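You operate a simulated robot arm through the tools that you are given. There is no shell and no other tool.

You are at the controls of a simulated robot arm. One attempt, no reset.

Task
Put the inox test piece in the test block, shut the cover and log the block on the table scale.
Fine: the block from the holder; leave it on the plate.
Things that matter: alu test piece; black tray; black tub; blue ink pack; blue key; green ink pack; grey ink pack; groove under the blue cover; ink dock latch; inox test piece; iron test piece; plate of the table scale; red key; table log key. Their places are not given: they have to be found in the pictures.

It is judged by the outcome, as a careful person would: the job done as asked, and still so three seconds after it is handed in. It fails if anything else is knocked over, pushed out of place, dropped, spilled or broken. A push-on lid holds only when it is set on centred and level and pressed home; a screw cap is set on level and turned clockwise until tight.

Robot
A 6-joint arm with a two-finger parallel gripper, fixed in place. Base frame: the origin is at the foot of the arm, x ahead of it, y to its left, z up; the work surface is at about z = 0. Lengths are in mm, angles in degrees, forces in N, time in s.
With the tool pointing down near the work surface it reaches from about 180 to 460 mm from the base axis. Its first joint turns from -70.0 to 70.0 degrees. Payload 1.9 kg.
The TCP is the grasp point between the finger pads, 23 mm short of the fingertips. In the tool frame z runs along the fingers and y along their closing line. The gripper opens to 94 mm. The fingers are 38 mm wide and 10 mm thick; the gripper's body (54 by 96 mm) begins 39 mm behind the TCP.
Orientation is that of the tool frame in the base frame, as a unit quaternion [x, y, z, w]. With the fingers straight down and closing along the base's y, the tool's x points along the base's -x, its y along +y and its z along -z.

Tools
- The arm moves only by the tool arm_command. Its argument "commands" is a list that holds one entry, the list of rows, each a list of 7 numbers: the shift along the tool's x, y, z in units of 40 mm (1.0 is 40 mm), then the turn, a rotation vector about the tool's x, y, z in units of 5 degrees (1.0 is 5 degrees), then the finger opening in mm, from 0 to 94. In form: [[[dx, dy, dz, wx, wy, wz, jaw], ...]]. A call has 1 to 20 rows; each row shifts and turns the commanded pose from where the row before left it, along the tool's axes as they then stand. A call with a number of a shift or a turn outside -1 to 1 is refused whole. Rows are played at 5 a second. More than 50 mm and 8.6 degrees between two rows, or a gripper value outside its range, and nothing of the call is played. Where a pose cannot be reached the arm comes as near as it can. A force on the tool above 40 N (or 10 N above the force at the start of the call, whichever is more), or a blocked arm, ends the call early, and 0.2 s more pass. Each finger travels about 108 mm/s and halts on what it meets, pressing with about 37 N; the grip force reading is that of the motor and also rises with nothing between the fingers. The clock runs only during rows and for 0.2 s after the last one: add rows that do not move to give the fingers time. It gives the time, the measured TCP pose, the force on the tool (base axes), the opening and the grip force at its end, in the units of the frame above (readings bear some noise), with the torque about the TCP (base axes, N m) and any sound that the robot's microphone picked up.
- Cameras (640 x 400 px; columns grow to the right, rows downward): "scene" is fixed at [59.5, 311.2, 448.4]; the picture's right is [-0.82, -0.57, 0.00], its down [-0.24, 0.35, -0.91] and it looks along [0.52, -0.74, -0.42] (base axes); focal length 262 px, centre (320, 200). "wrist" rides on the gripper at [86, 16, -74] in the tool frame; the picture's right is [-0.18, 0.98, 0.00], its down [-0.58, -0.11, -0.81] and it looks along [-0.79, -0.15, 0.59] (tool axes); focal length 243 px, centre (320, 200).
- grab_frame(camera): a new picture of that camera. The clock stands still meanwhile.
- point_at(camera, pixels): for up to 12 pixels [column, row] of the newest picture of that camera ("zoom" is the newest enlarged one), the place [x, y, z] in the base frame of the surface seen there, good to about 2 mm, but the place of the scene camera against the robot may be out by one fixed shift of up to 18 mm in any direction. The clock stands still meanwhile.
- zoom(camera, box): a new picture of the part [left, top, right, bottom] of that camera's present view, enlarged. The clock stands still meanwhile.
- close_job(): hands the job in; it is judged then, once.

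Open the gripper and draw the arm clear of the work before you hand the job in, unless the task says otherwise.

The tools are called after "Request:" as a command line: name --argument value ..., lists and objects as JSON in quotes. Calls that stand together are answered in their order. arm_command: Moves the arm, as the interface text tells. Its arguments: {"type":"object","properties":{"commands":{"type":"array"}},"required":["commands"]} The other tools are called the same way: grab_frame (camera) takes a picture; point_at (camera, pixels) gives the place of the surface under pixels of a picture; zoom (camera, box) takes an enlarged picture of a part of a camera's view; close_job () hands the job in.

At the start:

```text
t: 0.0
tcp_pos: [236.4, -141.8, 353.9]
ee_rot: [0.0, 1.0, -0.001, -0.001]
ft_force: [0.1, 0.4, 0.1]
ft_torque: [-0.01, -0.03, 0.0]
gripper_width: 93.9
grip_force: 0.0
```

scene: 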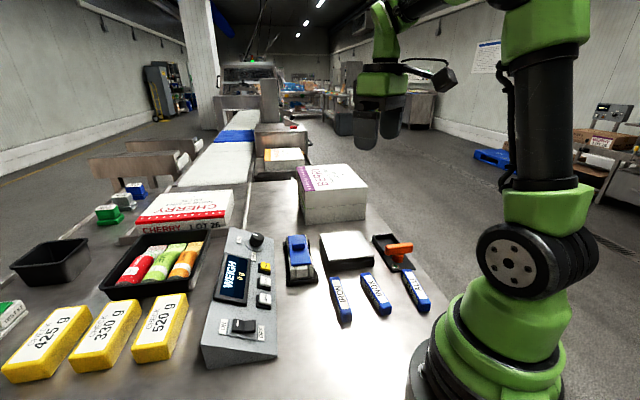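
wrist: 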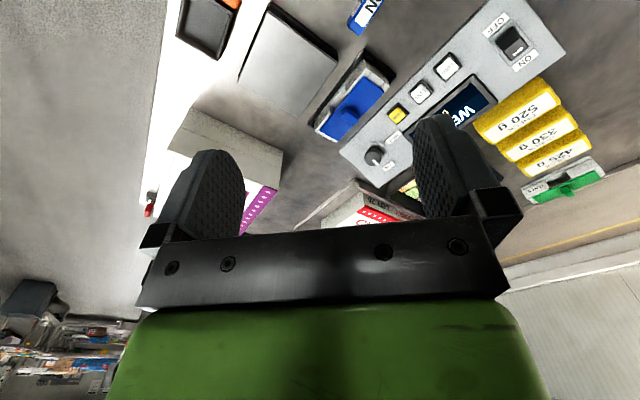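

The scene shows the three test pieces around (342,298), (375,293), (415,290), a blue-covered block near (298,258), and the scale plate near (347,250). I zoom in for detail.

Request:
zoom --camera "scene" --box '[260, 210, 450, 330]'

Request:
zoom --camera "scene" --box '[190, 220, 330, 370]'

Request:
zoom --camera "wrist" --box '[160, 0, 560, 220]'

```text
3.33 times, centred on (355, 270) of scene
```

zoom: 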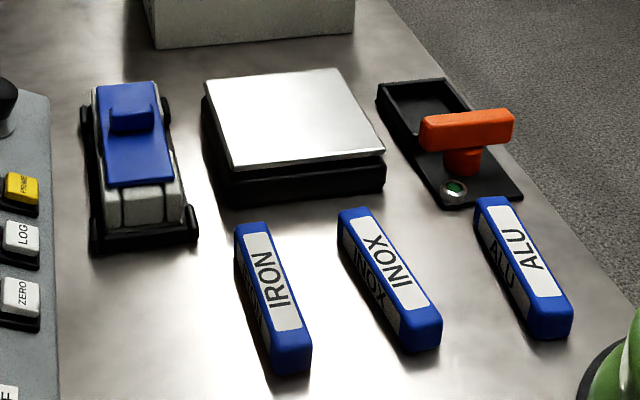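

```text
2.67 times, centred on (260, 295) of scene
```

zoom: 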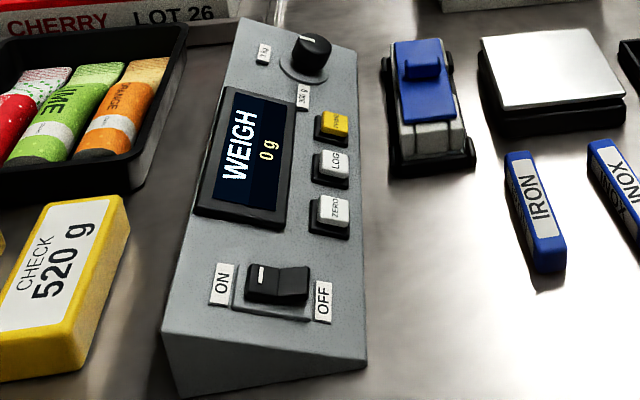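

```text
1.60 times, centred on (360, 110) of wrist
```

zoom: 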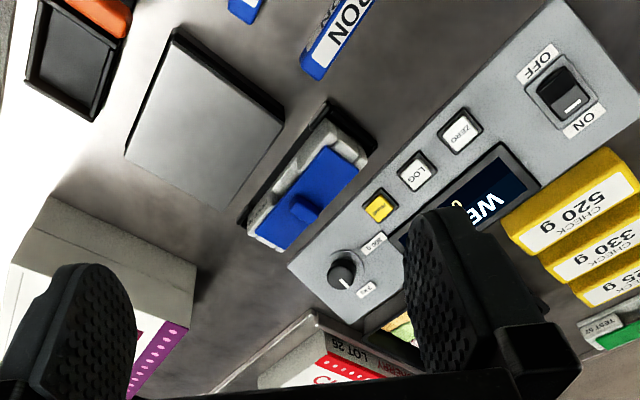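

Now I measure places: block, plate, inox, keys, in both cameras to find the scene camera's shift.

Request:
grab_frame --camera "wrist"

Request:
grab_frame --camera "scene"

Request:
point_at --camera "wrist" --pixels '[[270, 3], [338, 60], [238, 81], [316, 131], [344, 138], [347, 108], [385, 85], [420, 106], [397, 114], [446, 67], [365, 90], [375, 152]]'

Request:
point_at --camera "scene" --pixels '[[321, 234], [360, 230], [374, 256], [330, 260], [299, 244], [289, 236], [309, 236], [313, 272], [290, 278], [266, 282], [264, 298], [265, 267]]'

```text
taken
```

wrist: 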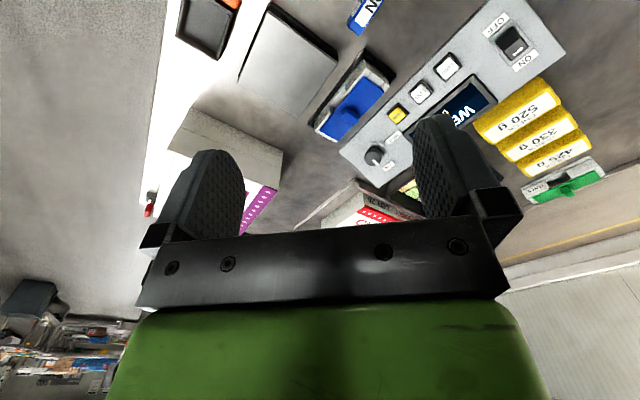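

```text
taken
```

scene: 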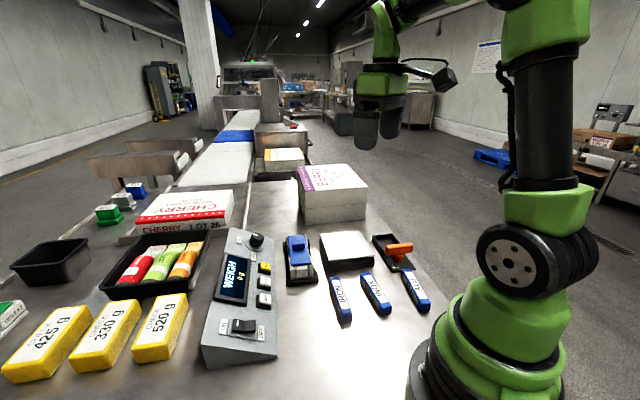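

```text
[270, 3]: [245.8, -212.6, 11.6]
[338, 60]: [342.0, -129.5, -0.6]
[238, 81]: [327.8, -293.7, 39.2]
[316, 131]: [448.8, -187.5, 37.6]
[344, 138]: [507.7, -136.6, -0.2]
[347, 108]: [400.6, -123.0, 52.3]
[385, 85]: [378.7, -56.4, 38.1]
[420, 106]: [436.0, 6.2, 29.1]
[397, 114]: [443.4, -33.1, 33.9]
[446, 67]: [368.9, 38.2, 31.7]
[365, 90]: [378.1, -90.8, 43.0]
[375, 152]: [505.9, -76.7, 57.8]
```

```text
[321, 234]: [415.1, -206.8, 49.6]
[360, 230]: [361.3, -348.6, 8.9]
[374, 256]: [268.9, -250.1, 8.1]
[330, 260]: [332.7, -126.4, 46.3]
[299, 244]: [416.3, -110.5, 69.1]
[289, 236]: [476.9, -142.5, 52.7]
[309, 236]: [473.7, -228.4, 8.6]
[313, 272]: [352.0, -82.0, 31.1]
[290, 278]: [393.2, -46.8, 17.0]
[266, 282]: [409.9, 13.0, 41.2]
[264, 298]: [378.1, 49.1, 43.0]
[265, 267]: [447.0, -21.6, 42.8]
```

The block is near (408,-121) with its long side at about 45° in the table plane. I lower the hand to look at it closer with the wrist camera.

Request:
arm_command --commands '[[[0, 0, 0.9, 0, 0, 0, 94], [0, 0.2, 0.9, 0, 0, 0, 94], [0, 0.2, 0.9, 0, 0, 0, 94], [0, 0, 0.8, 0, 0, 0, 94], [0, 0, 0, 0, 0, 0, 94]]]'

Request:
grab_frame --camera "wrist"

```text
t: 1.2
tcp_pos: [237.9, -124.2, 215.6]
ee_rot: [0.001, 1.0, 0.001, 0.0]
ft_force: [-0.3, 0.0, -0.6]
ft_torque: [-0.02, 0.04, -0.02]
gripper_width: 94.2
grip_force: 0.2
```

```text
taken
```

wrist: 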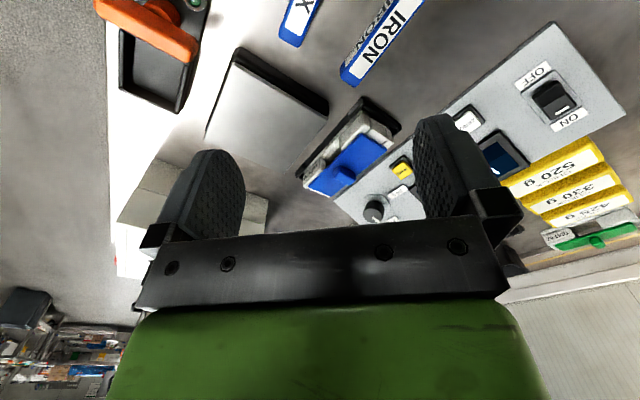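

Request:
zoom --camera "wrist" --box '[280, 80, 440, 240]'

Request:
zoom --camera "wrist" --box '[80, 0, 440, 220]'

```text
2.50 times, centred on (360, 160) of wrist
```

zoom: 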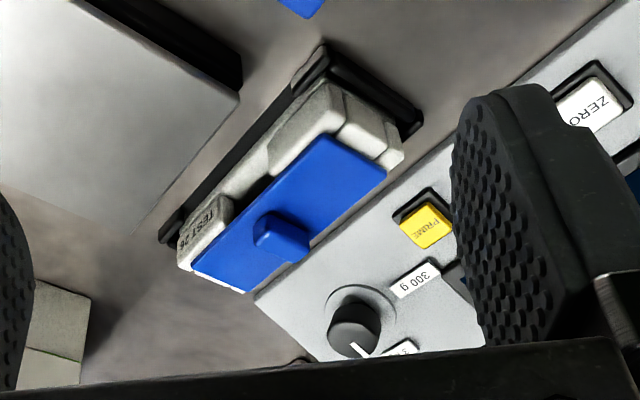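

```text
1.78 times, centred on (260, 110) of wrist
```

zoom: 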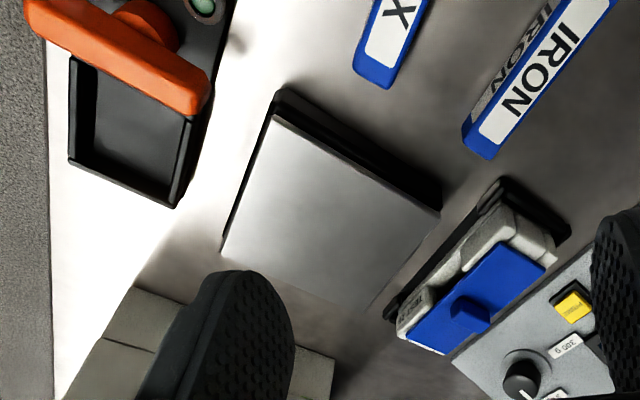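

The wrist view shows the block with a blue cover at (350,165), ridge handle at (345,175). I measure the block's corners, the plate's corners, and the test pieces.

Request:
point_at --camera "wrist" --pixels '[[363, 134], [386, 150], [330, 195], [309, 185], [345, 173], [361, 101], [399, 130], [299, 172], [375, 125], [385, 138], [320, 165], [343, 145]]'

Request:
point_at --camera "wrist" --pixels '[[238, 66], [326, 117], [207, 141], [290, 172], [265, 125], [300, 5], [285, 38], [300, 45], [348, 72], [358, 86], [400, 20], [390, 60]]'

Request:
point_at --camera "scene" --pixels '[[362, 274], [369, 273], [391, 309], [378, 296], [374, 287], [299, 244], [402, 273], [410, 272], [298, 258], [346, 246], [264, 281], [376, 311]]'

```text
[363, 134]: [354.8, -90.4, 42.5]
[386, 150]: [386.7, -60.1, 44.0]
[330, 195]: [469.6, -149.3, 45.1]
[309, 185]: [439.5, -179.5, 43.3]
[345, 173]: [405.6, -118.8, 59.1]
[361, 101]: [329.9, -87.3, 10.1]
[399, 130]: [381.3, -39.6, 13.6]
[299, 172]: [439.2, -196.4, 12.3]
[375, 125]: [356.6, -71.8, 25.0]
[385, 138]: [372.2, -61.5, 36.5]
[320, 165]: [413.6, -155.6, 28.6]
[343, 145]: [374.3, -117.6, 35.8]
```

```text
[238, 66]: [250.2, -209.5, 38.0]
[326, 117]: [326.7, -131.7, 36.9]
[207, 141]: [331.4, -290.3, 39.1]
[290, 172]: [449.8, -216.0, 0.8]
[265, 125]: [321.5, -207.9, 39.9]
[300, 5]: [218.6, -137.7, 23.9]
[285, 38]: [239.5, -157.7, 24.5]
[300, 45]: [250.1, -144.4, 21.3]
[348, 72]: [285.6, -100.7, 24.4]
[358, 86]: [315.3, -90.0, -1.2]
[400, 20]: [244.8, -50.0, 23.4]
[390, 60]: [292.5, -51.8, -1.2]
```

```text
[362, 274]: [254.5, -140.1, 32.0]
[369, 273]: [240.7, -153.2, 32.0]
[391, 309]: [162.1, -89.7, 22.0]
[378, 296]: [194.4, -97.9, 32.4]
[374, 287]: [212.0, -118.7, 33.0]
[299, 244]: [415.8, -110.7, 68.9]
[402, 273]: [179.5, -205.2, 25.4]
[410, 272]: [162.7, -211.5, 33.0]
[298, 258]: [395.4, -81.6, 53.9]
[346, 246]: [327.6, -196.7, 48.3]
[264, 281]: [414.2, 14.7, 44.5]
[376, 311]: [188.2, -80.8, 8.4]
```

The scene shift is about (+9,+9,+9.5) mm versus the wrist camera. The block's long axis runs along (0.68,-0.73); I yaw the hand by 47° so the camera looks along the block, then inspect the cover.

Request:
arm_command --commands '[[[0, 0, 0, 0, 0, 0.94, 94], [0, 0, 0, 0, 0, 0.94, 94], [0, 0, 0, 0, 0, 0.94, 94], [0, 0, 0, 0, 0, 0.94, 94], [0, 0, 0, 0, 0, 0.94, 94], [0, 0, 0, 0, 0, 0.94, 94], [0, 0, 0, 0, 0, 0.94, 94], [0, 0, 0, 0, 0, 0.94, 94], [0, 0, 0, 0, 0, 0.94, 94], [0, 0, 0, 0, 0, 0.94, 94], [0, 0, 0, 0, 0, 0, 94]]]'

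Request:
grab_frame --camera "wrist"

```text
t: 3.6
tcp_pos: [237.7, -125.7, 214.5]
ee_rot: [0.399, 0.917, 0.0, 0.0]
ft_force: [-0.5, -0.1, -0.3]
ft_torque: [0.01, -0.03, -0.01]
gripper_width: 93.9
grip_force: 0.1
```

```text
taken
```

wrist: 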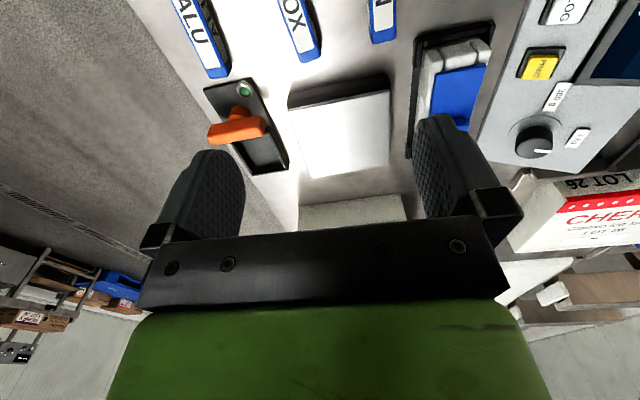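

The view now lines up with the block; I move along toward the console to look at the block straight along its length.

Request:
arm_command --commands '[[[0, 0.762, 0.3, 0, 0, 0, 94], [0, 0.762, 0.3, 0, 0, 0, 94], [0, 0.762, 0.3, 0, 0, 0, 94], [0, 0.762, 0.4, 0, 0, 0, 94], [0, 0.762, 0.4, 0, 0, 0, 94], [0, 0, 0.4, 0, 0, 0, 94], [0, 0, 0, 0, 0, 0, 94]]]'

Request:
grab_frame --camera "wrist"

Request:
zoom --camera "wrist" --box '[220, 60, 440, 240]'

```text
t: 5.2
tcp_pos: [348.3, -23.7, 130.4]
ee_rot: [0.399, 0.917, 0.001, 0.0]
ft_force: [0.2, -0.4, 0.8]
ft_torque: [0.0, -0.01, -0.03]
gripper_width: 93.9
grip_force: 0.0
```

```text
taken
```

wrist: 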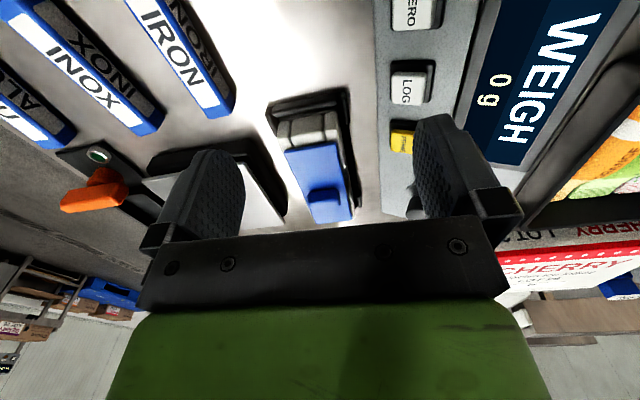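

```text
2.22 times, centred on (330, 150) of wrist
```

zoom: 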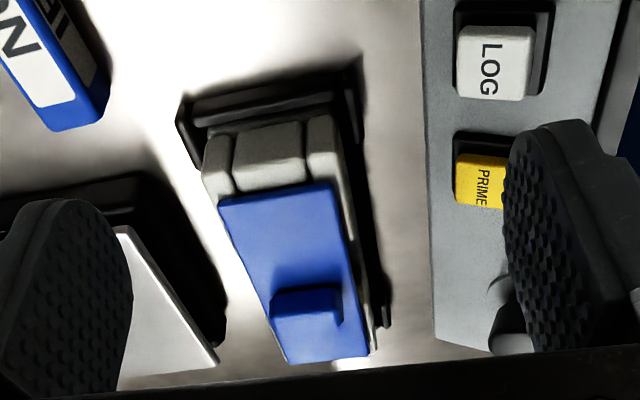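

The block's near end shows a grey centre stub between two walls. I come closer to see how the cover is held.

Request:
arm_command --commands '[[[-0.6, -0.1, 0.45, 0, 0, 0, 94], [-0.6, -0.1, 0.4, 0, 0, 0, 94], [0, 0, 0, 0, 0, 0, 94]]]'

Request:
zoom --camera "wrist" --box '[220, 60, 440, 240]'

Request:
grab_frame --camera "wrist"

```text
t: 6.0
tcp_pos: [377.0, -65.2, 97.1]
ee_rot: [0.399, 0.917, 0.0, 0.0]
ft_force: [0.6, -1.1, -0.2]
ft_torque: [-0.03, -0.01, 0.01]
gripper_width: 94.0
grip_force: 0.1
```

```text
2.22 times, centred on (330, 150) of wrist
```

zoom: 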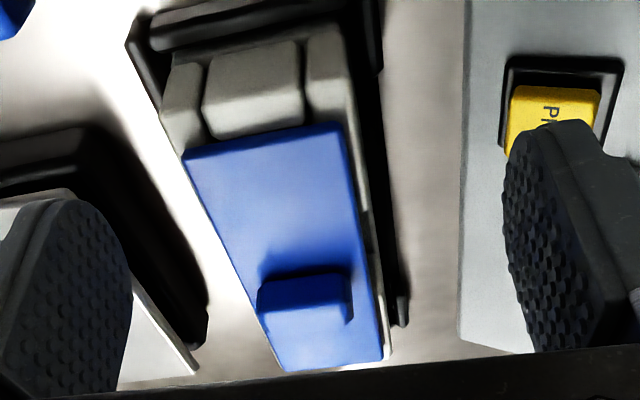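

```text
taken
```

wrist: 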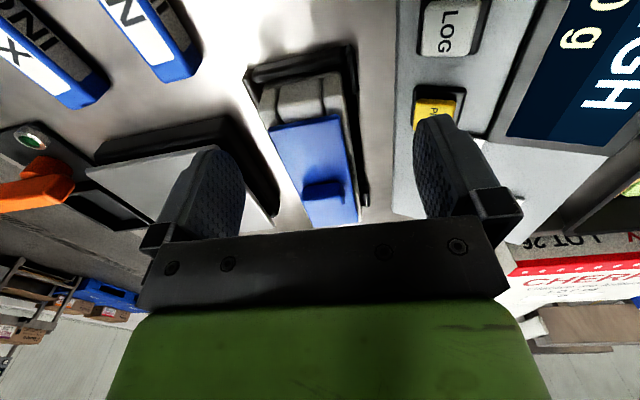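

I measure the stub, the walls, the cover's corners and the handle in the enlarged view.

Request:
point_at --camera "zoom" --pixels '[[255, 100], [255, 130], [185, 100], [322, 75], [190, 158], [336, 130], [288, 365], [381, 355], [265, 312], [345, 300], [262, 288], [345, 276]]'

Request:
point_at --camera "zoom" --pixels '[[250, 60], [290, 50], [322, 40], [185, 70], [180, 135], [355, 110], [385, 345], [365, 180], [140, 60], [372, 20], [403, 320], [250, 15]]'

```text
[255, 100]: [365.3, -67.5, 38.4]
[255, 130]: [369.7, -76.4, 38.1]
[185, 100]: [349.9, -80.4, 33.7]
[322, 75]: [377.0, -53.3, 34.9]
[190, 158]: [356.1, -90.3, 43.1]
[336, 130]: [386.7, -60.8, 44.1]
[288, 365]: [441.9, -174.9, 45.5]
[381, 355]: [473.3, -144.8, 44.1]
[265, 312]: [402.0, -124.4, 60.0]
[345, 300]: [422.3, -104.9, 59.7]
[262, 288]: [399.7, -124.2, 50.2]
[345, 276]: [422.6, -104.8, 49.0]
```

```text
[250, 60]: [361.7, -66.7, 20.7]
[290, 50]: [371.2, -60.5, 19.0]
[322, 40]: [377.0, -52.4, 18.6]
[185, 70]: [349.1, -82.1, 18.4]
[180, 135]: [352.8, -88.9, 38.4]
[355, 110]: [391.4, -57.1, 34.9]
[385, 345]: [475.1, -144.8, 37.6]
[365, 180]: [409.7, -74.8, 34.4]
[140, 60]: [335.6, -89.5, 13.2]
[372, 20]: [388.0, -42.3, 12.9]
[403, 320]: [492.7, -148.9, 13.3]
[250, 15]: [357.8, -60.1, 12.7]
```

The cover is about 120×43 mm at z≈44 with a 30 mm wide handle at its centre (top z≈60), and the block's near end protrudes ~12 mm. I raise and yaw 90° to inspect the cover and block from the side.

Request:
arm_command --commands '[[[0, 0, -0.8, 0, 0, 0, 94], [0, 0, -0.7, 0, 0, 0, 94], [0, 0, 0, 0, 0, -1, 94], [0, 0, 0, 0, 0, -1, 94], [0, 0, 0, 0, 0, -1, 94], [0, 0, 0, 0, 0, -1, 94], [0, 0, 0, 0, 0, -1, 94], [0, 0, 0, 0, 0, -1, 94], [0, 0, 0, 0, 0, -1, 94], [0, 0, 0, 0, 0, -1, 94], [0, 0, 0, 0, 0, -1, 94], [0, 0, 0, 0, 0, -1, 94], [0, 0, 0, 0, 0, -1, 94], [0, 0, 0, 0, 0, -1, 94], [0, 0, 0, 0, 0, -1, 94], [0, 0, 0, 0, 0, -1, 94], [0, 0, 0, 0, 0, -1, 94], [0, 0, 0, 0, 0, -1, 94], [0, 0, 0, 0, 0, -1, 94], [0, 0, 0, 0, 0, -1, 94]]]'

Request:
grab_frame --camera "wrist"

```text
t: 10.2
tcp_pos: [375.5, -62.2, 155.3]
ee_rot: [-0.368, 0.93, 0.0, 0.0]
ft_force: [0.6, 0.2, 0.5]
ft_torque: [-0.01, -0.02, -0.01]
gripper_width: 94.2
grip_force: 0.1
```

```text
taken
```

wrist: 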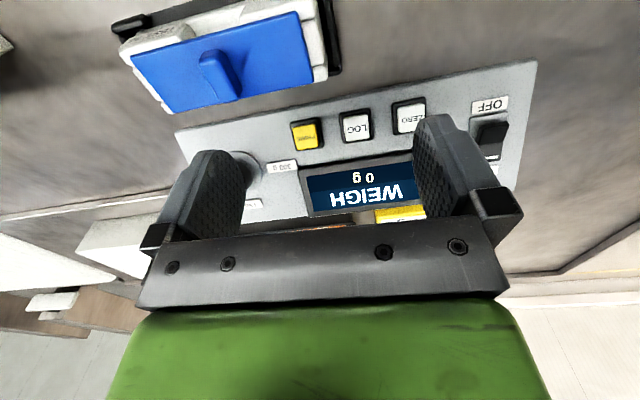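

The cover and the LOG/ZERO keys show well. I move toward the plate side, to look at the block from its side.

Request:
arm_command --commands '[[[0.7, -0.45, 0.1, 0, 0, 0, 94], [0.7, -0.45, 0.3, 0, 0, 0, 94], [0.7, -0.45, 0.4, 0, 0, 0, 94], [0, 0, 0.4, 0, 0, 0, 94], [0, 0, 0, 0, 0, 0, 94]]]'

Request:
grab_frame --camera "wrist"

Request:
zoom --camera "wrist" --box '[210, 80, 430, 230]'

```text
t: 11.4
tcp_pos: [351.5, -158.6, 109.3]
ee_rot: [-0.367, 0.93, 0.0, 0.001]
ft_force: [-0.5, -0.1, -0.4]
ft_torque: [0.01, 0.0, 0.03]
gripper_width: 94.0
grip_force: 0.1
```

```text
taken
```

wrist: 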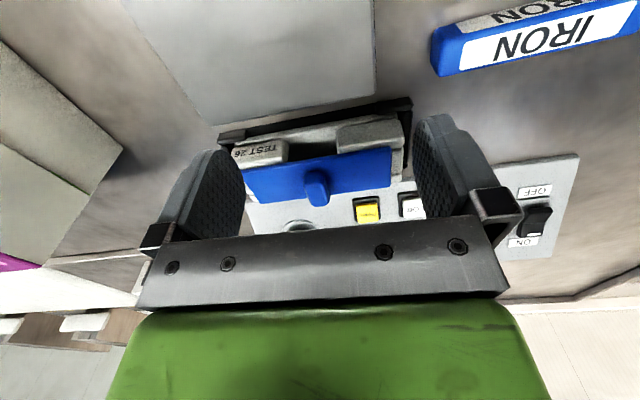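

```text
2.67 times, centred on (320, 155) of wrist
```

zoom: 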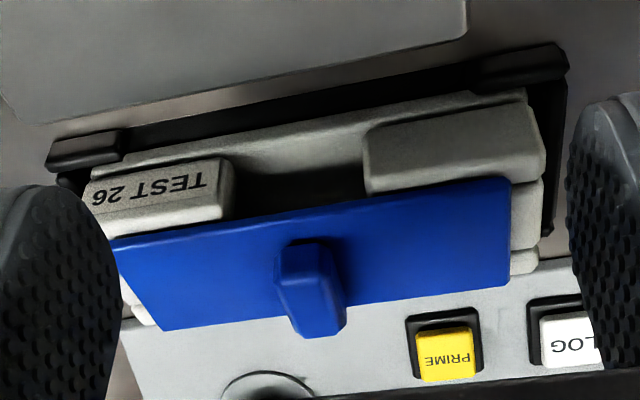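

The side view shows a blue cover with a thin ridge handle in its centre and a waist in the block's side. I measure the handle's faces and cover edges from here.

Request:
point_at --camera "zoom" --pixels '[[305, 255], [320, 300], [280, 265], [335, 285], [318, 325], [300, 290], [115, 245], [507, 185], [165, 325], [533, 265], [330, 200], [300, 180]]'

Request:
point_at --camera "zoom" --pixels '[[95, 200], [225, 175], [380, 150], [530, 120], [525, 200], [525, 250], [520, 265], [535, 110], [135, 305], [120, 150], [290, 205], [540, 185]]'

```text
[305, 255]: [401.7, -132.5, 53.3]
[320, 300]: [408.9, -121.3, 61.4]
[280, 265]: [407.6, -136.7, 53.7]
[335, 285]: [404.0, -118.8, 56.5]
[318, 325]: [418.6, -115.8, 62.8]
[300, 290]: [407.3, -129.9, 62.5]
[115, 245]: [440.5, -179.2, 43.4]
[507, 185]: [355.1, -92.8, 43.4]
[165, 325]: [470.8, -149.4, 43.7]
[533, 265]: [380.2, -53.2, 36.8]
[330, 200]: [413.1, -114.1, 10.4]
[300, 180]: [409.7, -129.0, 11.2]
```

```text
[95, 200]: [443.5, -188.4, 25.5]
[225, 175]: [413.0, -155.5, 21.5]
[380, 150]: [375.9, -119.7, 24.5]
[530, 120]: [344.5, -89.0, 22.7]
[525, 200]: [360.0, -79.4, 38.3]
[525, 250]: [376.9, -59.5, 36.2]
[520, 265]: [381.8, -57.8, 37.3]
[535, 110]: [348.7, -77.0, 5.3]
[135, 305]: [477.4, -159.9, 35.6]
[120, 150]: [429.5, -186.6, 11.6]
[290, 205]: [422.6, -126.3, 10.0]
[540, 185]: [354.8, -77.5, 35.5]
```

The floor seen through the waist is at z≈10. I probe the waist region more closely to understand the groove and where the block can be held.

Request:
point_at --camera "zoom" --pixels '[[290, 120], [290, 135], [290, 150], [290, 165], [290, 175], [290, 190], [340, 140], [340, 160], [340, 175], [340, 190], [240, 190], [360, 180]]'

Request:
zoom --camera "wrist" --box '[275, 125, 365, 185]'

```text
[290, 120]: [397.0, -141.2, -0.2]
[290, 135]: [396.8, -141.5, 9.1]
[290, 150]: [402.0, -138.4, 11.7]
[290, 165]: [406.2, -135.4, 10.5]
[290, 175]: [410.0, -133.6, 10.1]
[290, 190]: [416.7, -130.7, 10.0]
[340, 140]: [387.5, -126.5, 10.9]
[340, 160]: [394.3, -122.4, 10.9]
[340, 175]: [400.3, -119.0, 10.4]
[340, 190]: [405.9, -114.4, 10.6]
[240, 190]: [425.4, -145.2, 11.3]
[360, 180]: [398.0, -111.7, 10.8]
```

```text
6.67 times, centred on (320, 155) of wrist
```

zoom: 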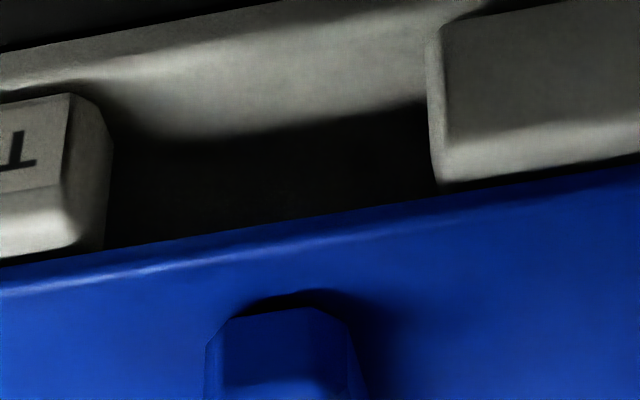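

The groove lies between four corner posts on a slab (z≈11), with the cover resting above; the centre waist is 51 mm long so my fingers fit. I align the yaw to 45° and hover over the handle at about (416,-119).

Request:
arm_command --commands '[[[0, 0, 0, 0, 0, -0.36, 70], [-0.62, -0.15, 0, 0, 0, 0, 60], [-0.62, -0.15, 0, 0, 0, 0, 60], [-0.6, -0.14, 0.2, 0, 0, 0, 60], [0, 0, 0, 0, 0, 0, 60], [0, 0, 0, 0, 0, 0, 60]]]'

Request:
grab_frame --camera "wrist"

Request:
zoom --camera "scene" --box '[260, 190, 360, 290]'

```text
t: 12.8
tcp_pos: [417.4, -119.3, 100.8]
ee_rot: [-0.381, 0.925, 0.0, 0.0]
ft_force: [-0.4, 0.6, 0.4]
ft_torque: [0.03, 0.0, -0.01]
gripper_width: 59.7
grip_force: 0.0
```

```text
taken
```

wrist: 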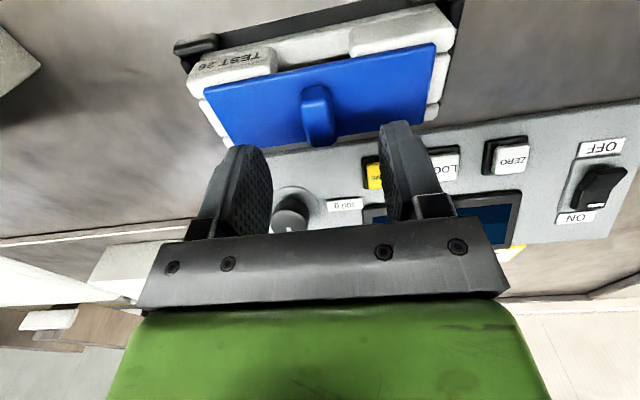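

```text
4.00 times, centred on (310, 240) of scene
```

zoom: 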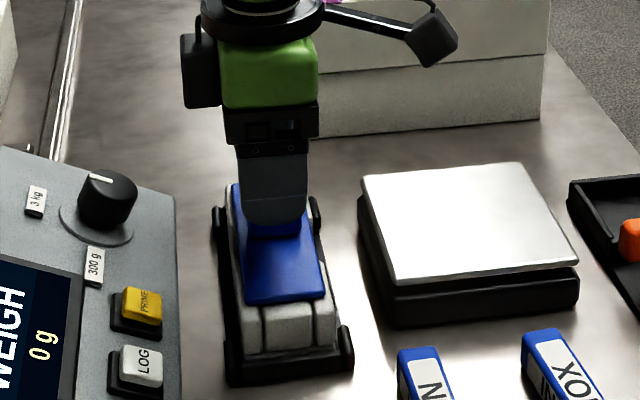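

The handle at (319,115) is centred between the fingers, and the range knob points to "3 kg". I lower 29 mm and close on the handle.

Request:
arm_command --commands '[[[0, 0, 0.36, 0, 0, 0, 60], [0, 0, 0.36, 0, 0, 0, 60], [0, 0, 0, 0, 0, 0, 60], [0, 0, 0, 0, 0, 0, 40], [0, 0, 0, 0, 0, 0, 25], [0, 0, 0, 0, 0, 0, 8], [0, 0, 0, 0, 0, 0, 8], [0, 0, 0, 0, 0, 0, 8]]]'

Request:
grab_frame --camera "wrist"

```text
t: 14.6
tcp_pos: [416.7, -119.1, 71.4]
ee_rot: [-0.382, 0.924, 0.0, 0.0]
ft_force: [0.4, -0.4, 0.2]
ft_torque: [0.03, -0.06, 0.0]
gripper_width: 17.2
grip_force: 37.0
```

```text
taken
```

wrist: 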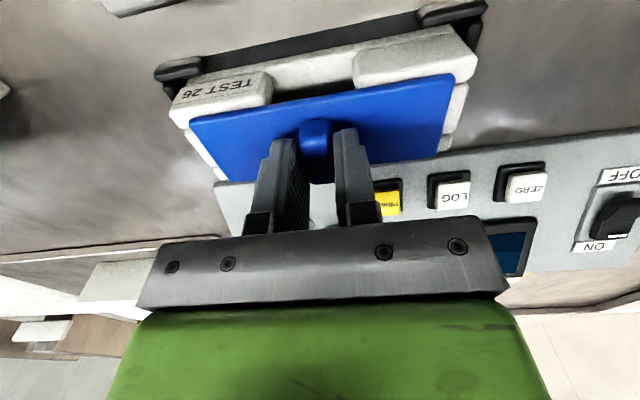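

The handle is held (17 mm, 37 N). I test with a small 4 mm lift and read the force.

Request:
arm_command --commands '[[[0, 0, -0.05, 0, 0, 0, 8], [0, 0, -0.05, 0, 0, 0, 8], [0, 0, 0, 0, 0, 0, 8]]]'

Request:
grab_frame --camera "wrist"

Request:
zoom --camera "scene" --box '[270, 220, 340, 290]'

```text
t: 15.4
tcp_pos: [414.3, -120.3, 74.8]
ee_rot: [-0.381, 0.925, 0.0, 0.0]
ft_force: [-0.6, -0.4, -4.4]
ft_torque: [0.01, 0.0, 0.04]
gripper_width: 17.0
grip_force: 37.2
```

```text
taken
```

wrist: 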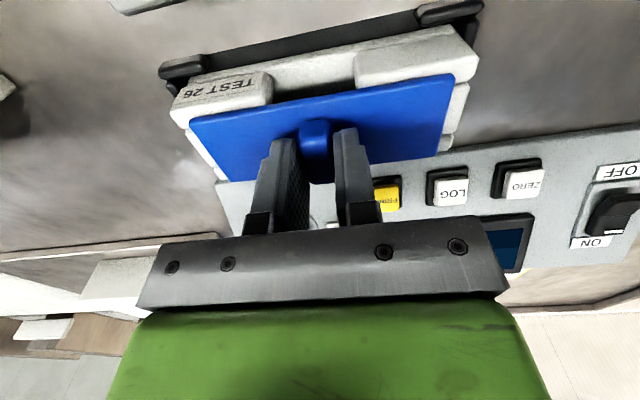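

```text
5.71 times, centred on (305, 255) of scene
```

zoom: 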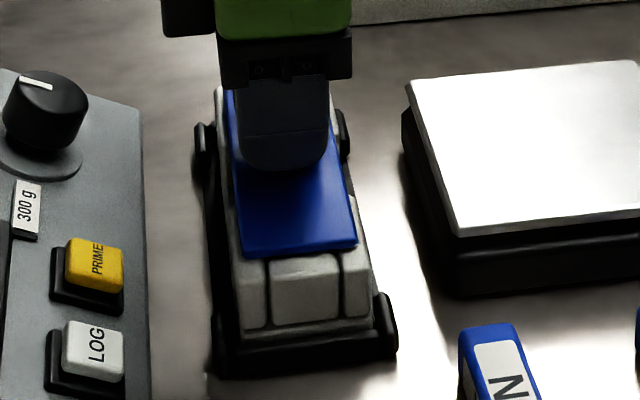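

The whole block came up with the handle (4.4 N, TEST 26 fixed relative to the fingers), so the cover is captive vertically and must slide. I set the block back down.

Request:
arm_command --commands '[[[0, 0, 0.05, 0, 0, 0, 8], [0, 0, 0.06, 0, 0, 0, 8], [0, 0, 0, 0, 0, 0, 8]]]'

Request:
zoom --camera "scene" --box '[270, 220, 340, 290]'

```text
t: 16.2
tcp_pos: [415.5, -119.7, 72.1]
ee_rot: [-0.381, 0.925, -0.001, 0.001]
ft_force: [-3.6, -1.7, 4.9]
ft_torque: [-0.1, 0.15, -0.01]
gripper_width: 17.4
grip_force: 37.3
```

```text
5.71 times, centred on (305, 255) of scene
```

zoom: 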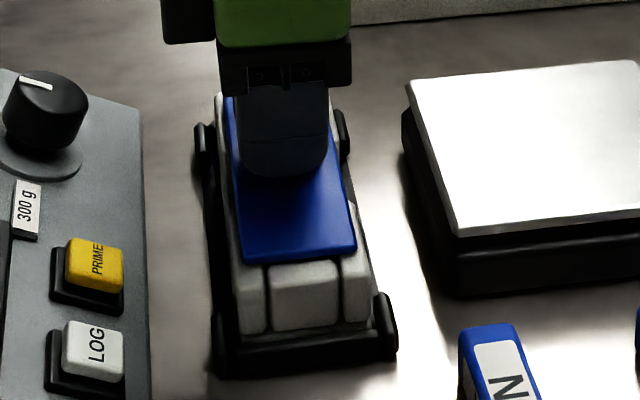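

The block is back in the holder. I now try sliding the cover toward the near end (tool +y) by 5 mm.

Request:
arm_command --commands '[[[0, 0.06, 0, 0, 0, 0, 8], [0, 0.06, 0, 0, 0, 0, 8], [0, 0, 0, 0, 0, 0, 8]]]'

Request:
zoom --camera "scene" --box '[270, 220, 340, 290]'

Request:
grab_frame --camera "wrist"

```text
t: 17.0
tcp_pos: [412.6, -118.1, 70.1]
ee_rot: [-0.381, 0.925, -0.001, 0.001]
ft_force: [-9.7, -11.7, 27.4]
ft_torque: [-0.16, 0.21, 0.0]
gripper_width: 17.2
grip_force: 37.0
```

```text
5.71 times, centred on (305, 255) of scene
```

zoom: 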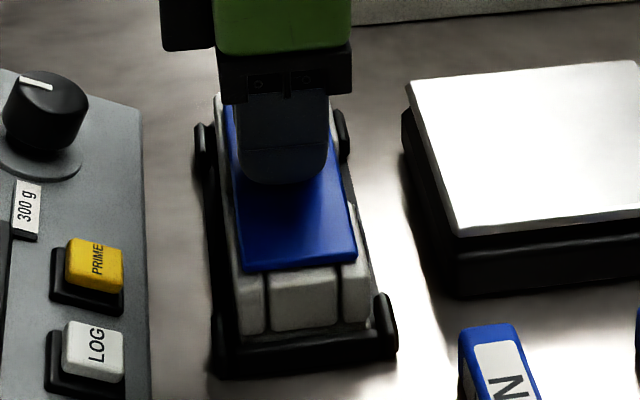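

```text
taken
```

wrist: 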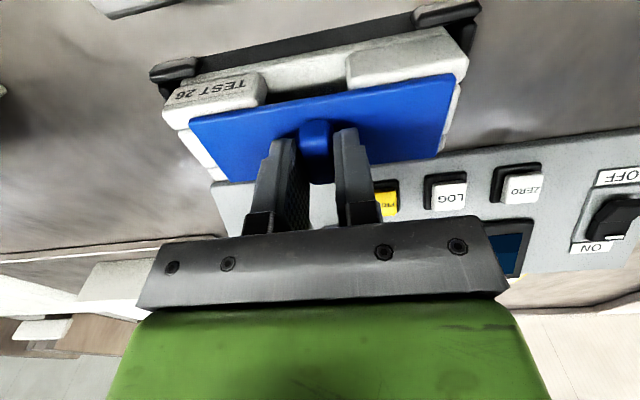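

The cover slid about 5 mm toward the near end relative to the block, but the press down rose to 27 N. I relieve it by raising slightly.

Request:
arm_command --commands '[[[0, 0, -0.02, 0, 0, 0, 8], [0, 0, 0, 0, 0, 0, 8]]]'

```text
t: 17.6
tcp_pos: [413.3, -115.6, 70.6]
ee_rot: [-0.381, 0.925, 0.001, 0.0]
ft_force: [-5.6, -5.6, 14.9]
ft_torque: [-0.12, 0.04, -0.06]
gripper_width: 16.8
grip_force: 36.9
```

Request:
arm_command --commands '[[[0.01, 0, -0.02, 0, 0, 0, 8], [0, 0, 0, 0, 0, 0, 8]]]'

```text
t: 18.2
tcp_pos: [411.3, -117.0, 71.9]
ee_rot: [-0.381, 0.924, 0.0, 0.0]
ft_force: [0.5, -0.1, -3.2]
ft_torque: [0.04, -0.03, 0.0]
gripper_width: 16.8
grip_force: 36.9
```

Force is now slightly lifting (-3.2 N). I lower 0.2 mm and continue sliding in small steps.

Request:
arm_command --commands '[[[0, 0, 0.006, 0, 0, 0, 8], [0, 0.08, 0, 0, 0, 0, 8], [0, 0.08, 0, 0, 0, 0, 8], [0, 0.08, 0, 0, 0, 0, 8], [0, 0, 0, 0, 0, 0, 8]]]'

Request:
zoom --camera "scene" --box '[270, 220, 340, 290]'

```text
t: 19.4
tcp_pos: [405.8, -109.9, 72.6]
ee_rot: [-0.381, 0.925, 0.001, 0.001]
ft_force: [0.7, 0.7, -3.8]
ft_torque: [0.03, 0.02, 0.0]
gripper_width: 17.2
grip_force: 37.0
```

```text
5.71 times, centred on (305, 255) of scene
```

zoom: 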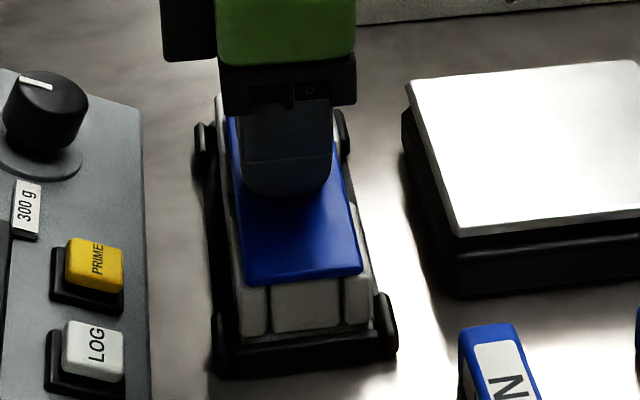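

The cover keeps sliding cleanly with low side force. I continue another 25 mm.

Request:
arm_command --commands '[[[0, 0.1, 0.006, 0, 0, 0, 8], [0, 0.1, 0, 0, 0, 0, 8], [0, 0.1, 0, 0, 0, 0, 8], [0, 0.1, 0, 0, 0, 0, 8], [0, 0.1, 0, 0, 0, 0, 8], [0, 0.1, 0, 0, 0, 0, 8], [0, 0, 0, 0, 0, 0, 8]]]'

Request:
zoom --camera "scene" --box '[260, 210, 350, 300]'

Request:
grab_frame --camera "wrist"

```text
t: 21.0
tcp_pos: [387.0, -94.0, 72.5]
ee_rot: [-0.381, 0.924, 0.0, 0.0]
ft_force: [-0.8, 0.8, -3.6]
ft_torque: [0.1, 0.1, 0.02]
gripper_width: 17.2
grip_force: 36.7
```

```text
4.44 times, centred on (305, 255) of scene
```

zoom: 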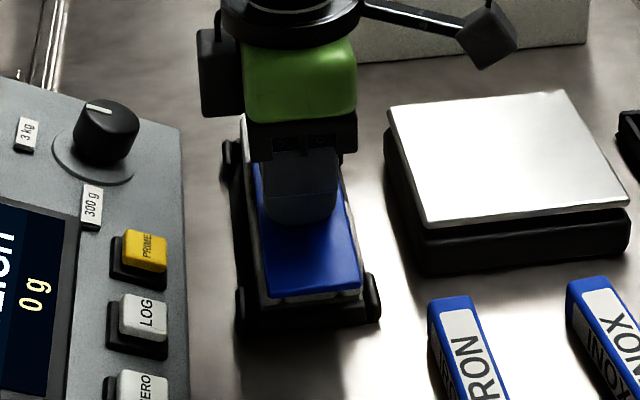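

```text
taken
```

wrist: 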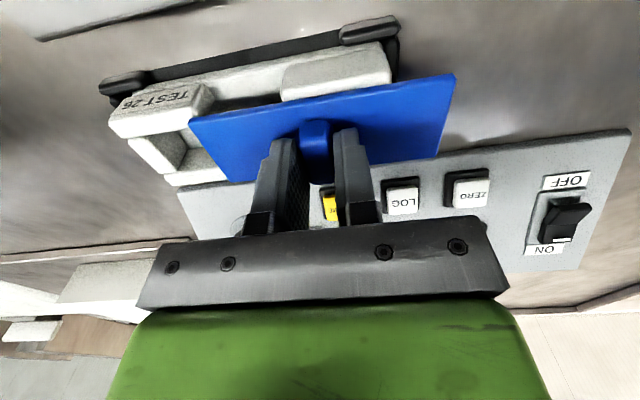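

The groove's far end is opening up. I keep sliding, another 32 mm with the same gentle height.

Request:
arm_command --commands '[[[0, 0.1, 0.004, 0, 0, 0, 8], [0, 0.1, 0, 0, 0, 0, 8], [0, 0.1, 0, 0, 0, 0, 8], [0, 0.1, 0, 0, 0, 0, 8], [0, 0.1, 0, 0, 0, 0, 8], [0, 0.1, 0, 0, 0, 0, 8], [0, 0.1, 0, 0, 0, 0, 8], [0, 0.1, 0, 0, 0, 0, 8], [0, 0, 0, 0, 0, 0, 8]]]'

Request:
zoom --camera "scene" --box '[260, 210, 350, 300]'

Request:
grab_frame --camera "wrist"

```text
t: 23.0
tcp_pos: [365.8, -70.1, 72.2]
ee_rot: [-0.38, 0.925, 0.0, 0.0]
ft_force: [-0.3, -1.1, -3.0]
ft_torque: [-0.01, 0.0, -0.09]
gripper_width: 16.9
grip_force: 36.9
```

```text
4.44 times, centred on (305, 255) of scene
```

zoom: 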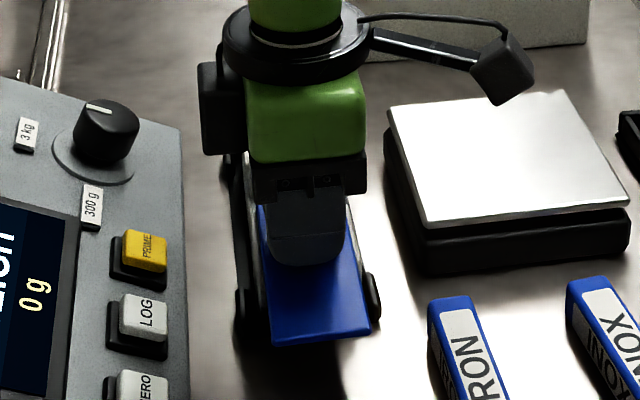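

```text
taken
```

wrist: 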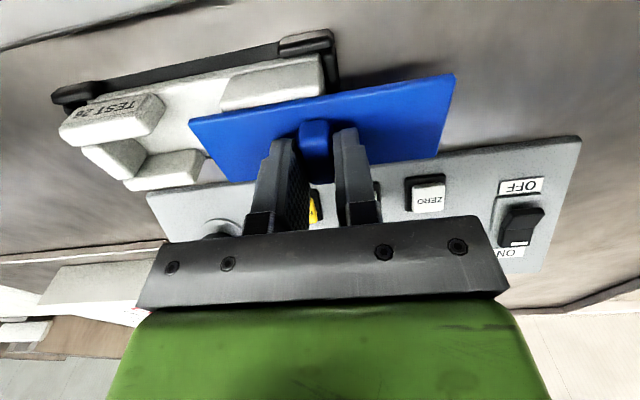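

70 mm moved and still smooth. Another 28 mm.

Request:
arm_command --commands '[[[0, 0.1, 0, 0, 0, 0, 8], [0, 0.1, 0, 0, 0, 0, 8], [0, 0.1, 0, 0, 0, 0, 8], [0, 0.1, 0, 0, 0, 0, 8], [0, 0.1, 0, 0, 0, 0, 8], [0, 0.1, 0, 0, 0, 0, 8], [0, 0.1, 0, 0, 0, 0, 8], [0, 0, 0, 0, 0, 0, 8]]]'

Request:
zoom --camera "scene" --box '[260, 210, 350, 300]'

Request:
grab_frame --camera "wrist"

```text
t: 24.8
tcp_pos: [345.3, -51.0, 71.7]
ee_rot: [-0.381, 0.925, 0.0, -0.001]
ft_force: [1.4, 1.4, -2.6]
ft_torque: [0.15, 0.01, 0.09]
gripper_width: 17.0
grip_force: 37.4
```

```text
4.44 times, centred on (305, 255) of scene
```

zoom: 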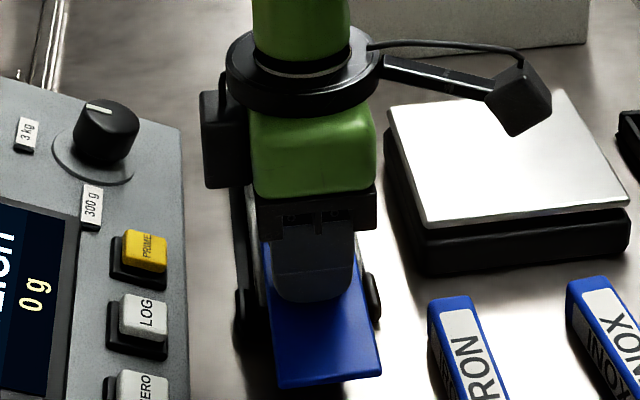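

```text
taken
```

wrist: 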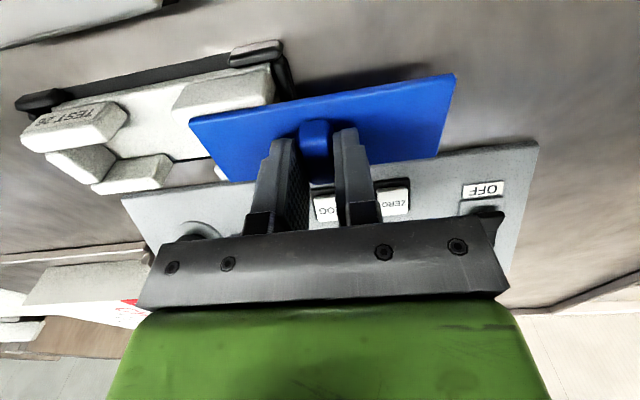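

98 mm moved. I check how much of the groove is open from this view.

Request:
zoom --camera "wrist" --box '[10, 30, 310, 220]'

Request:
point_at --camera "wrist" --pixels '[[95, 165], [120, 150], [175, 130], [190, 140], [190, 155], [160, 165], [50, 155], [128, 108], [185, 90], [192, 118], [225, 178], [30, 135]]'

```text
2.11 times, centred on (160, 125) of wrist
```

zoom: 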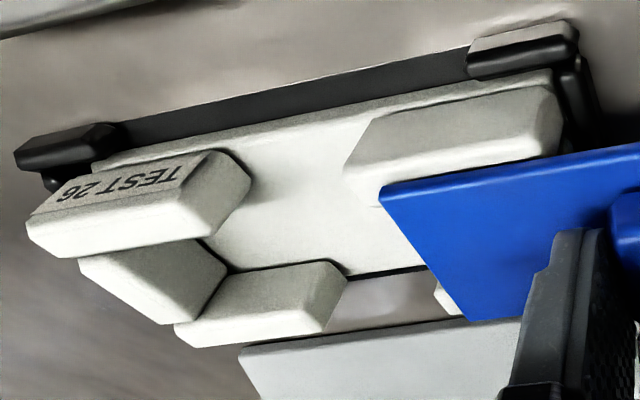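

```text
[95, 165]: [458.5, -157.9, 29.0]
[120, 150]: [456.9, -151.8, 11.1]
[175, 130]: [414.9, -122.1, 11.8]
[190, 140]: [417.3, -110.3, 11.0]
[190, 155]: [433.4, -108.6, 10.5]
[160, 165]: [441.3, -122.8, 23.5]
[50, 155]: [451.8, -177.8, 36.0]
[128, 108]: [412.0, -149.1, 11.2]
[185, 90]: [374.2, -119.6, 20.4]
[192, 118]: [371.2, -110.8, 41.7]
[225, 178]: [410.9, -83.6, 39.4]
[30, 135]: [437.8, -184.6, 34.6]
```

The groove floor (z≈11) runs from s≈+54 to the near stub; the cover's rear edge still hides ~18 mm. I slide in small steps further, watching for a stop.

Request:
arm_command --commands '[[[0, 0.1, 0, 0, 0, 0, 8], [0, 0.1, 0, 0, 0, 0, 8], [0, 0, 0, 0, 0, 0, 8]]]'

Request:
grab_frame --camera "wrist"

```text
t: 25.6
tcp_pos: [338.8, -45.6, 72.8]
ee_rot: [-0.381, 0.925, -0.001, 0.001]
ft_force: [-0.2, -0.3, -3.9]
ft_torque: [0.15, 0.08, 0.04]
gripper_width: 16.8
grip_force: 36.9
```

```text
taken
```

wrist: 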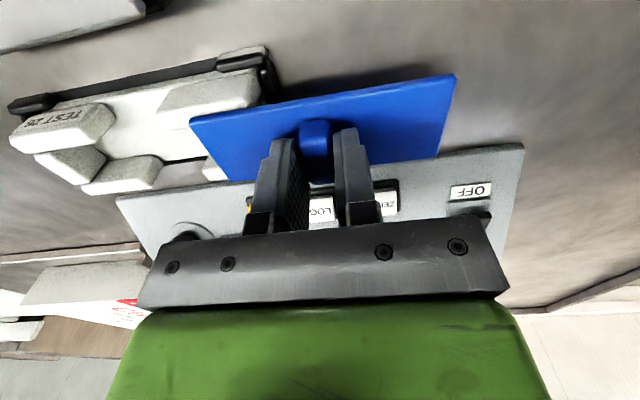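

Still free. Another 10 mm.

Request:
arm_command --commands '[[[0, 0.1, 0, 0, 0, 0, 8], [0, 0.08, 0, 0, 0, 0, 8], [0, 0.06, 0, 0, 0, 0, 8], [0, 0, 0, 0, 0, 0, 8]]]'

Request:
grab_frame --camera "wrist"

Request:
zoom --camera "scene" --box '[260, 210, 360, 310]'

```text
t: 26.6
tcp_pos: [332.5, -38.2, 72.4]
ee_rot: [-0.38, 0.925, 0.0, 0.0]
ft_force: [-0.3, -0.1, -2.4]
ft_torque: [0.1, 0.09, -0.14]
gripper_width: 17.1
grip_force: 36.9
```

```text
taken
```

wrist: 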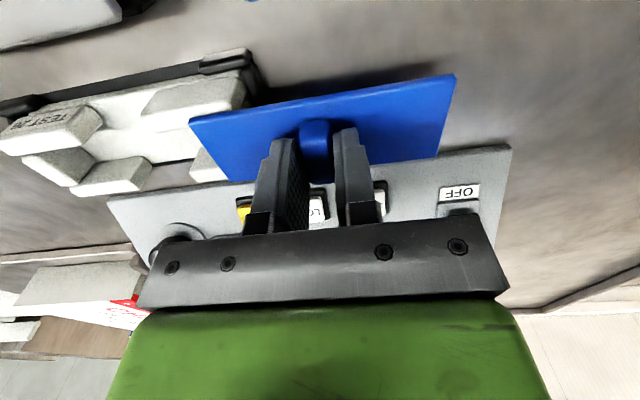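

```text
4.00 times, centred on (310, 260) of scene
```

zoom: 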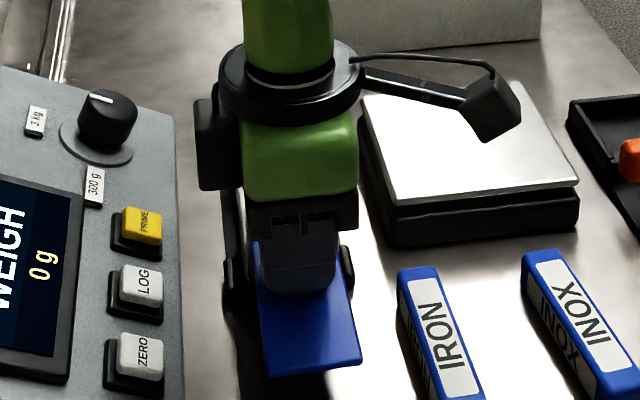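

The cover's rear edge is now at the near stub, so the groove is open. Before letting go I test if the cover is still captive: a 4 mm lift, watching whether the block's near end rises with it.

Request:
arm_command --commands '[[[0, 0, -0.05, 0, 0, 0, 8], [0, 0, -0.05, 0, 0, 0, 8], [0, 0, 0, 0, 0, 0, 8]]]'

Request:
grab_frame --camera "wrist"

Request:
zoom --camera "scene" --box '[260, 210, 360, 310]'

```text
t: 27.4
tcp_pos: [333.0, -38.0, 77.8]
ee_rot: [-0.381, 0.924, -0.001, 0.0]
ft_force: [-0.2, 0.1, -3.3]
ft_torque: [0.31, 0.3, -0.01]
gripper_width: 17.2
grip_force: 37.5
```

```text
taken
```

wrist: 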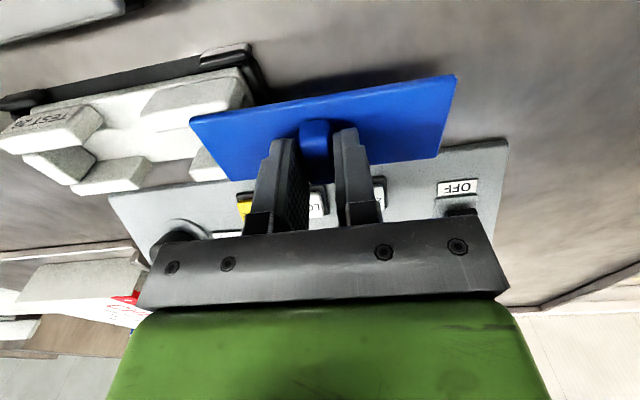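

```text
4.00 times, centred on (310, 260) of scene
```

zoom: 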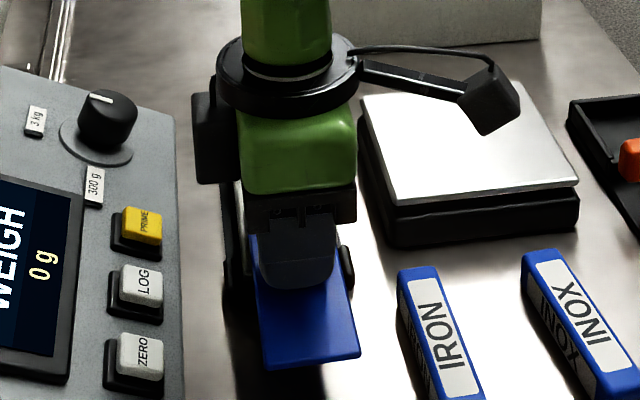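

The torque (0.43 N·m) and picture show the block's near end rising with the cover, so the cover is captive on a slide and will stay. I lower it back until the load is off.

Request:
arm_command --commands '[[[0, 0, 0.05, 0, 0, 0, 8], [0, 0, 0.05, 0, 0, 0, 8], [0, 0, 0.02, 0, 0, 0, 8], [0, 0, 0, 0, 0, 0, 8]]]'

Request:
grab_frame --camera "wrist"

```text
t: 28.4
tcp_pos: [334.5, -37.8, 72.2]
ee_rot: [-0.381, 0.925, 0.001, 0.0]
ft_force: [-0.2, 0.7, -1.6]
ft_torque: [0.07, -0.04, 0.0]
gripper_width: 17.2
grip_force: 37.1
```

```text
taken
```

wrist: 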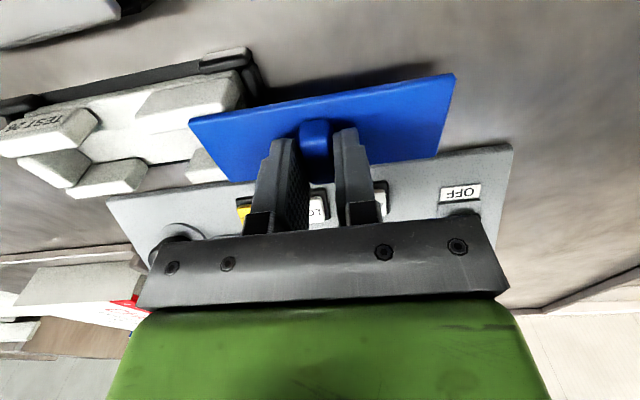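

Load is almost off (-1.6 N). I open the fingers in steps, then rise straight up.

Request:
arm_command --commands '[[[0, 0, 0.01, 0, 0, 0, 8], [0, 0, 0, 0, 0, 0, 20], [0, 0, 0, 0, 0, 0, 30], [0, 0, 0, 0, 0, 0, 50], [0, 0, 0, 0, 0, 0, 50]]]'

Request:
zoom --camera "scene" --box '[260, 210, 360, 310]'

Request:
grab_frame --camera "wrist"

```text
t: 29.6
tcp_pos: [333.3, -38.7, 71.5]
ee_rot: [-0.381, 0.924, 0.001, 0.0]
ft_force: [-0.7, -0.3, -0.9]
ft_torque: [0.02, -0.01, -0.03]
gripper_width: 50.2
grip_force: 0.0
```

```text
4.00 times, centred on (310, 260) of scene
```

zoom: 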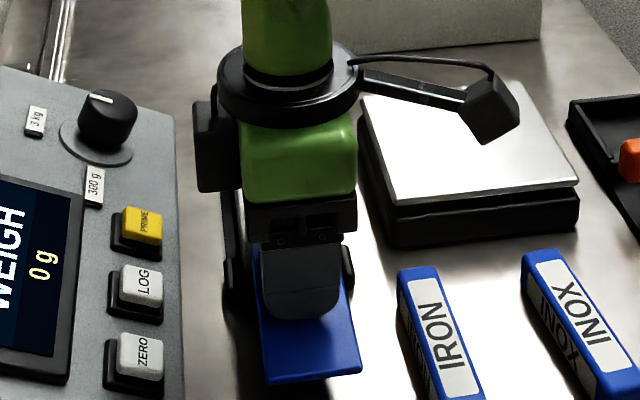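

```text
taken
```

wrist: 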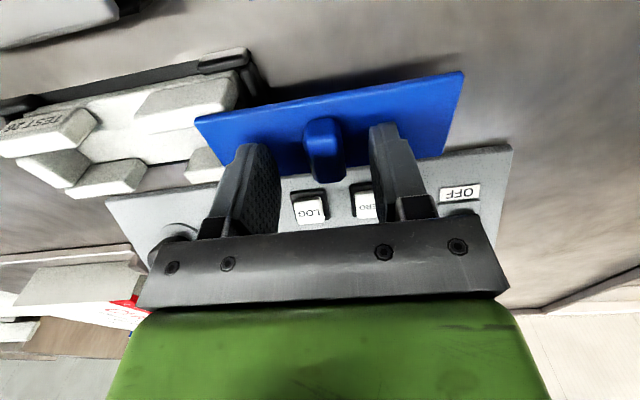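

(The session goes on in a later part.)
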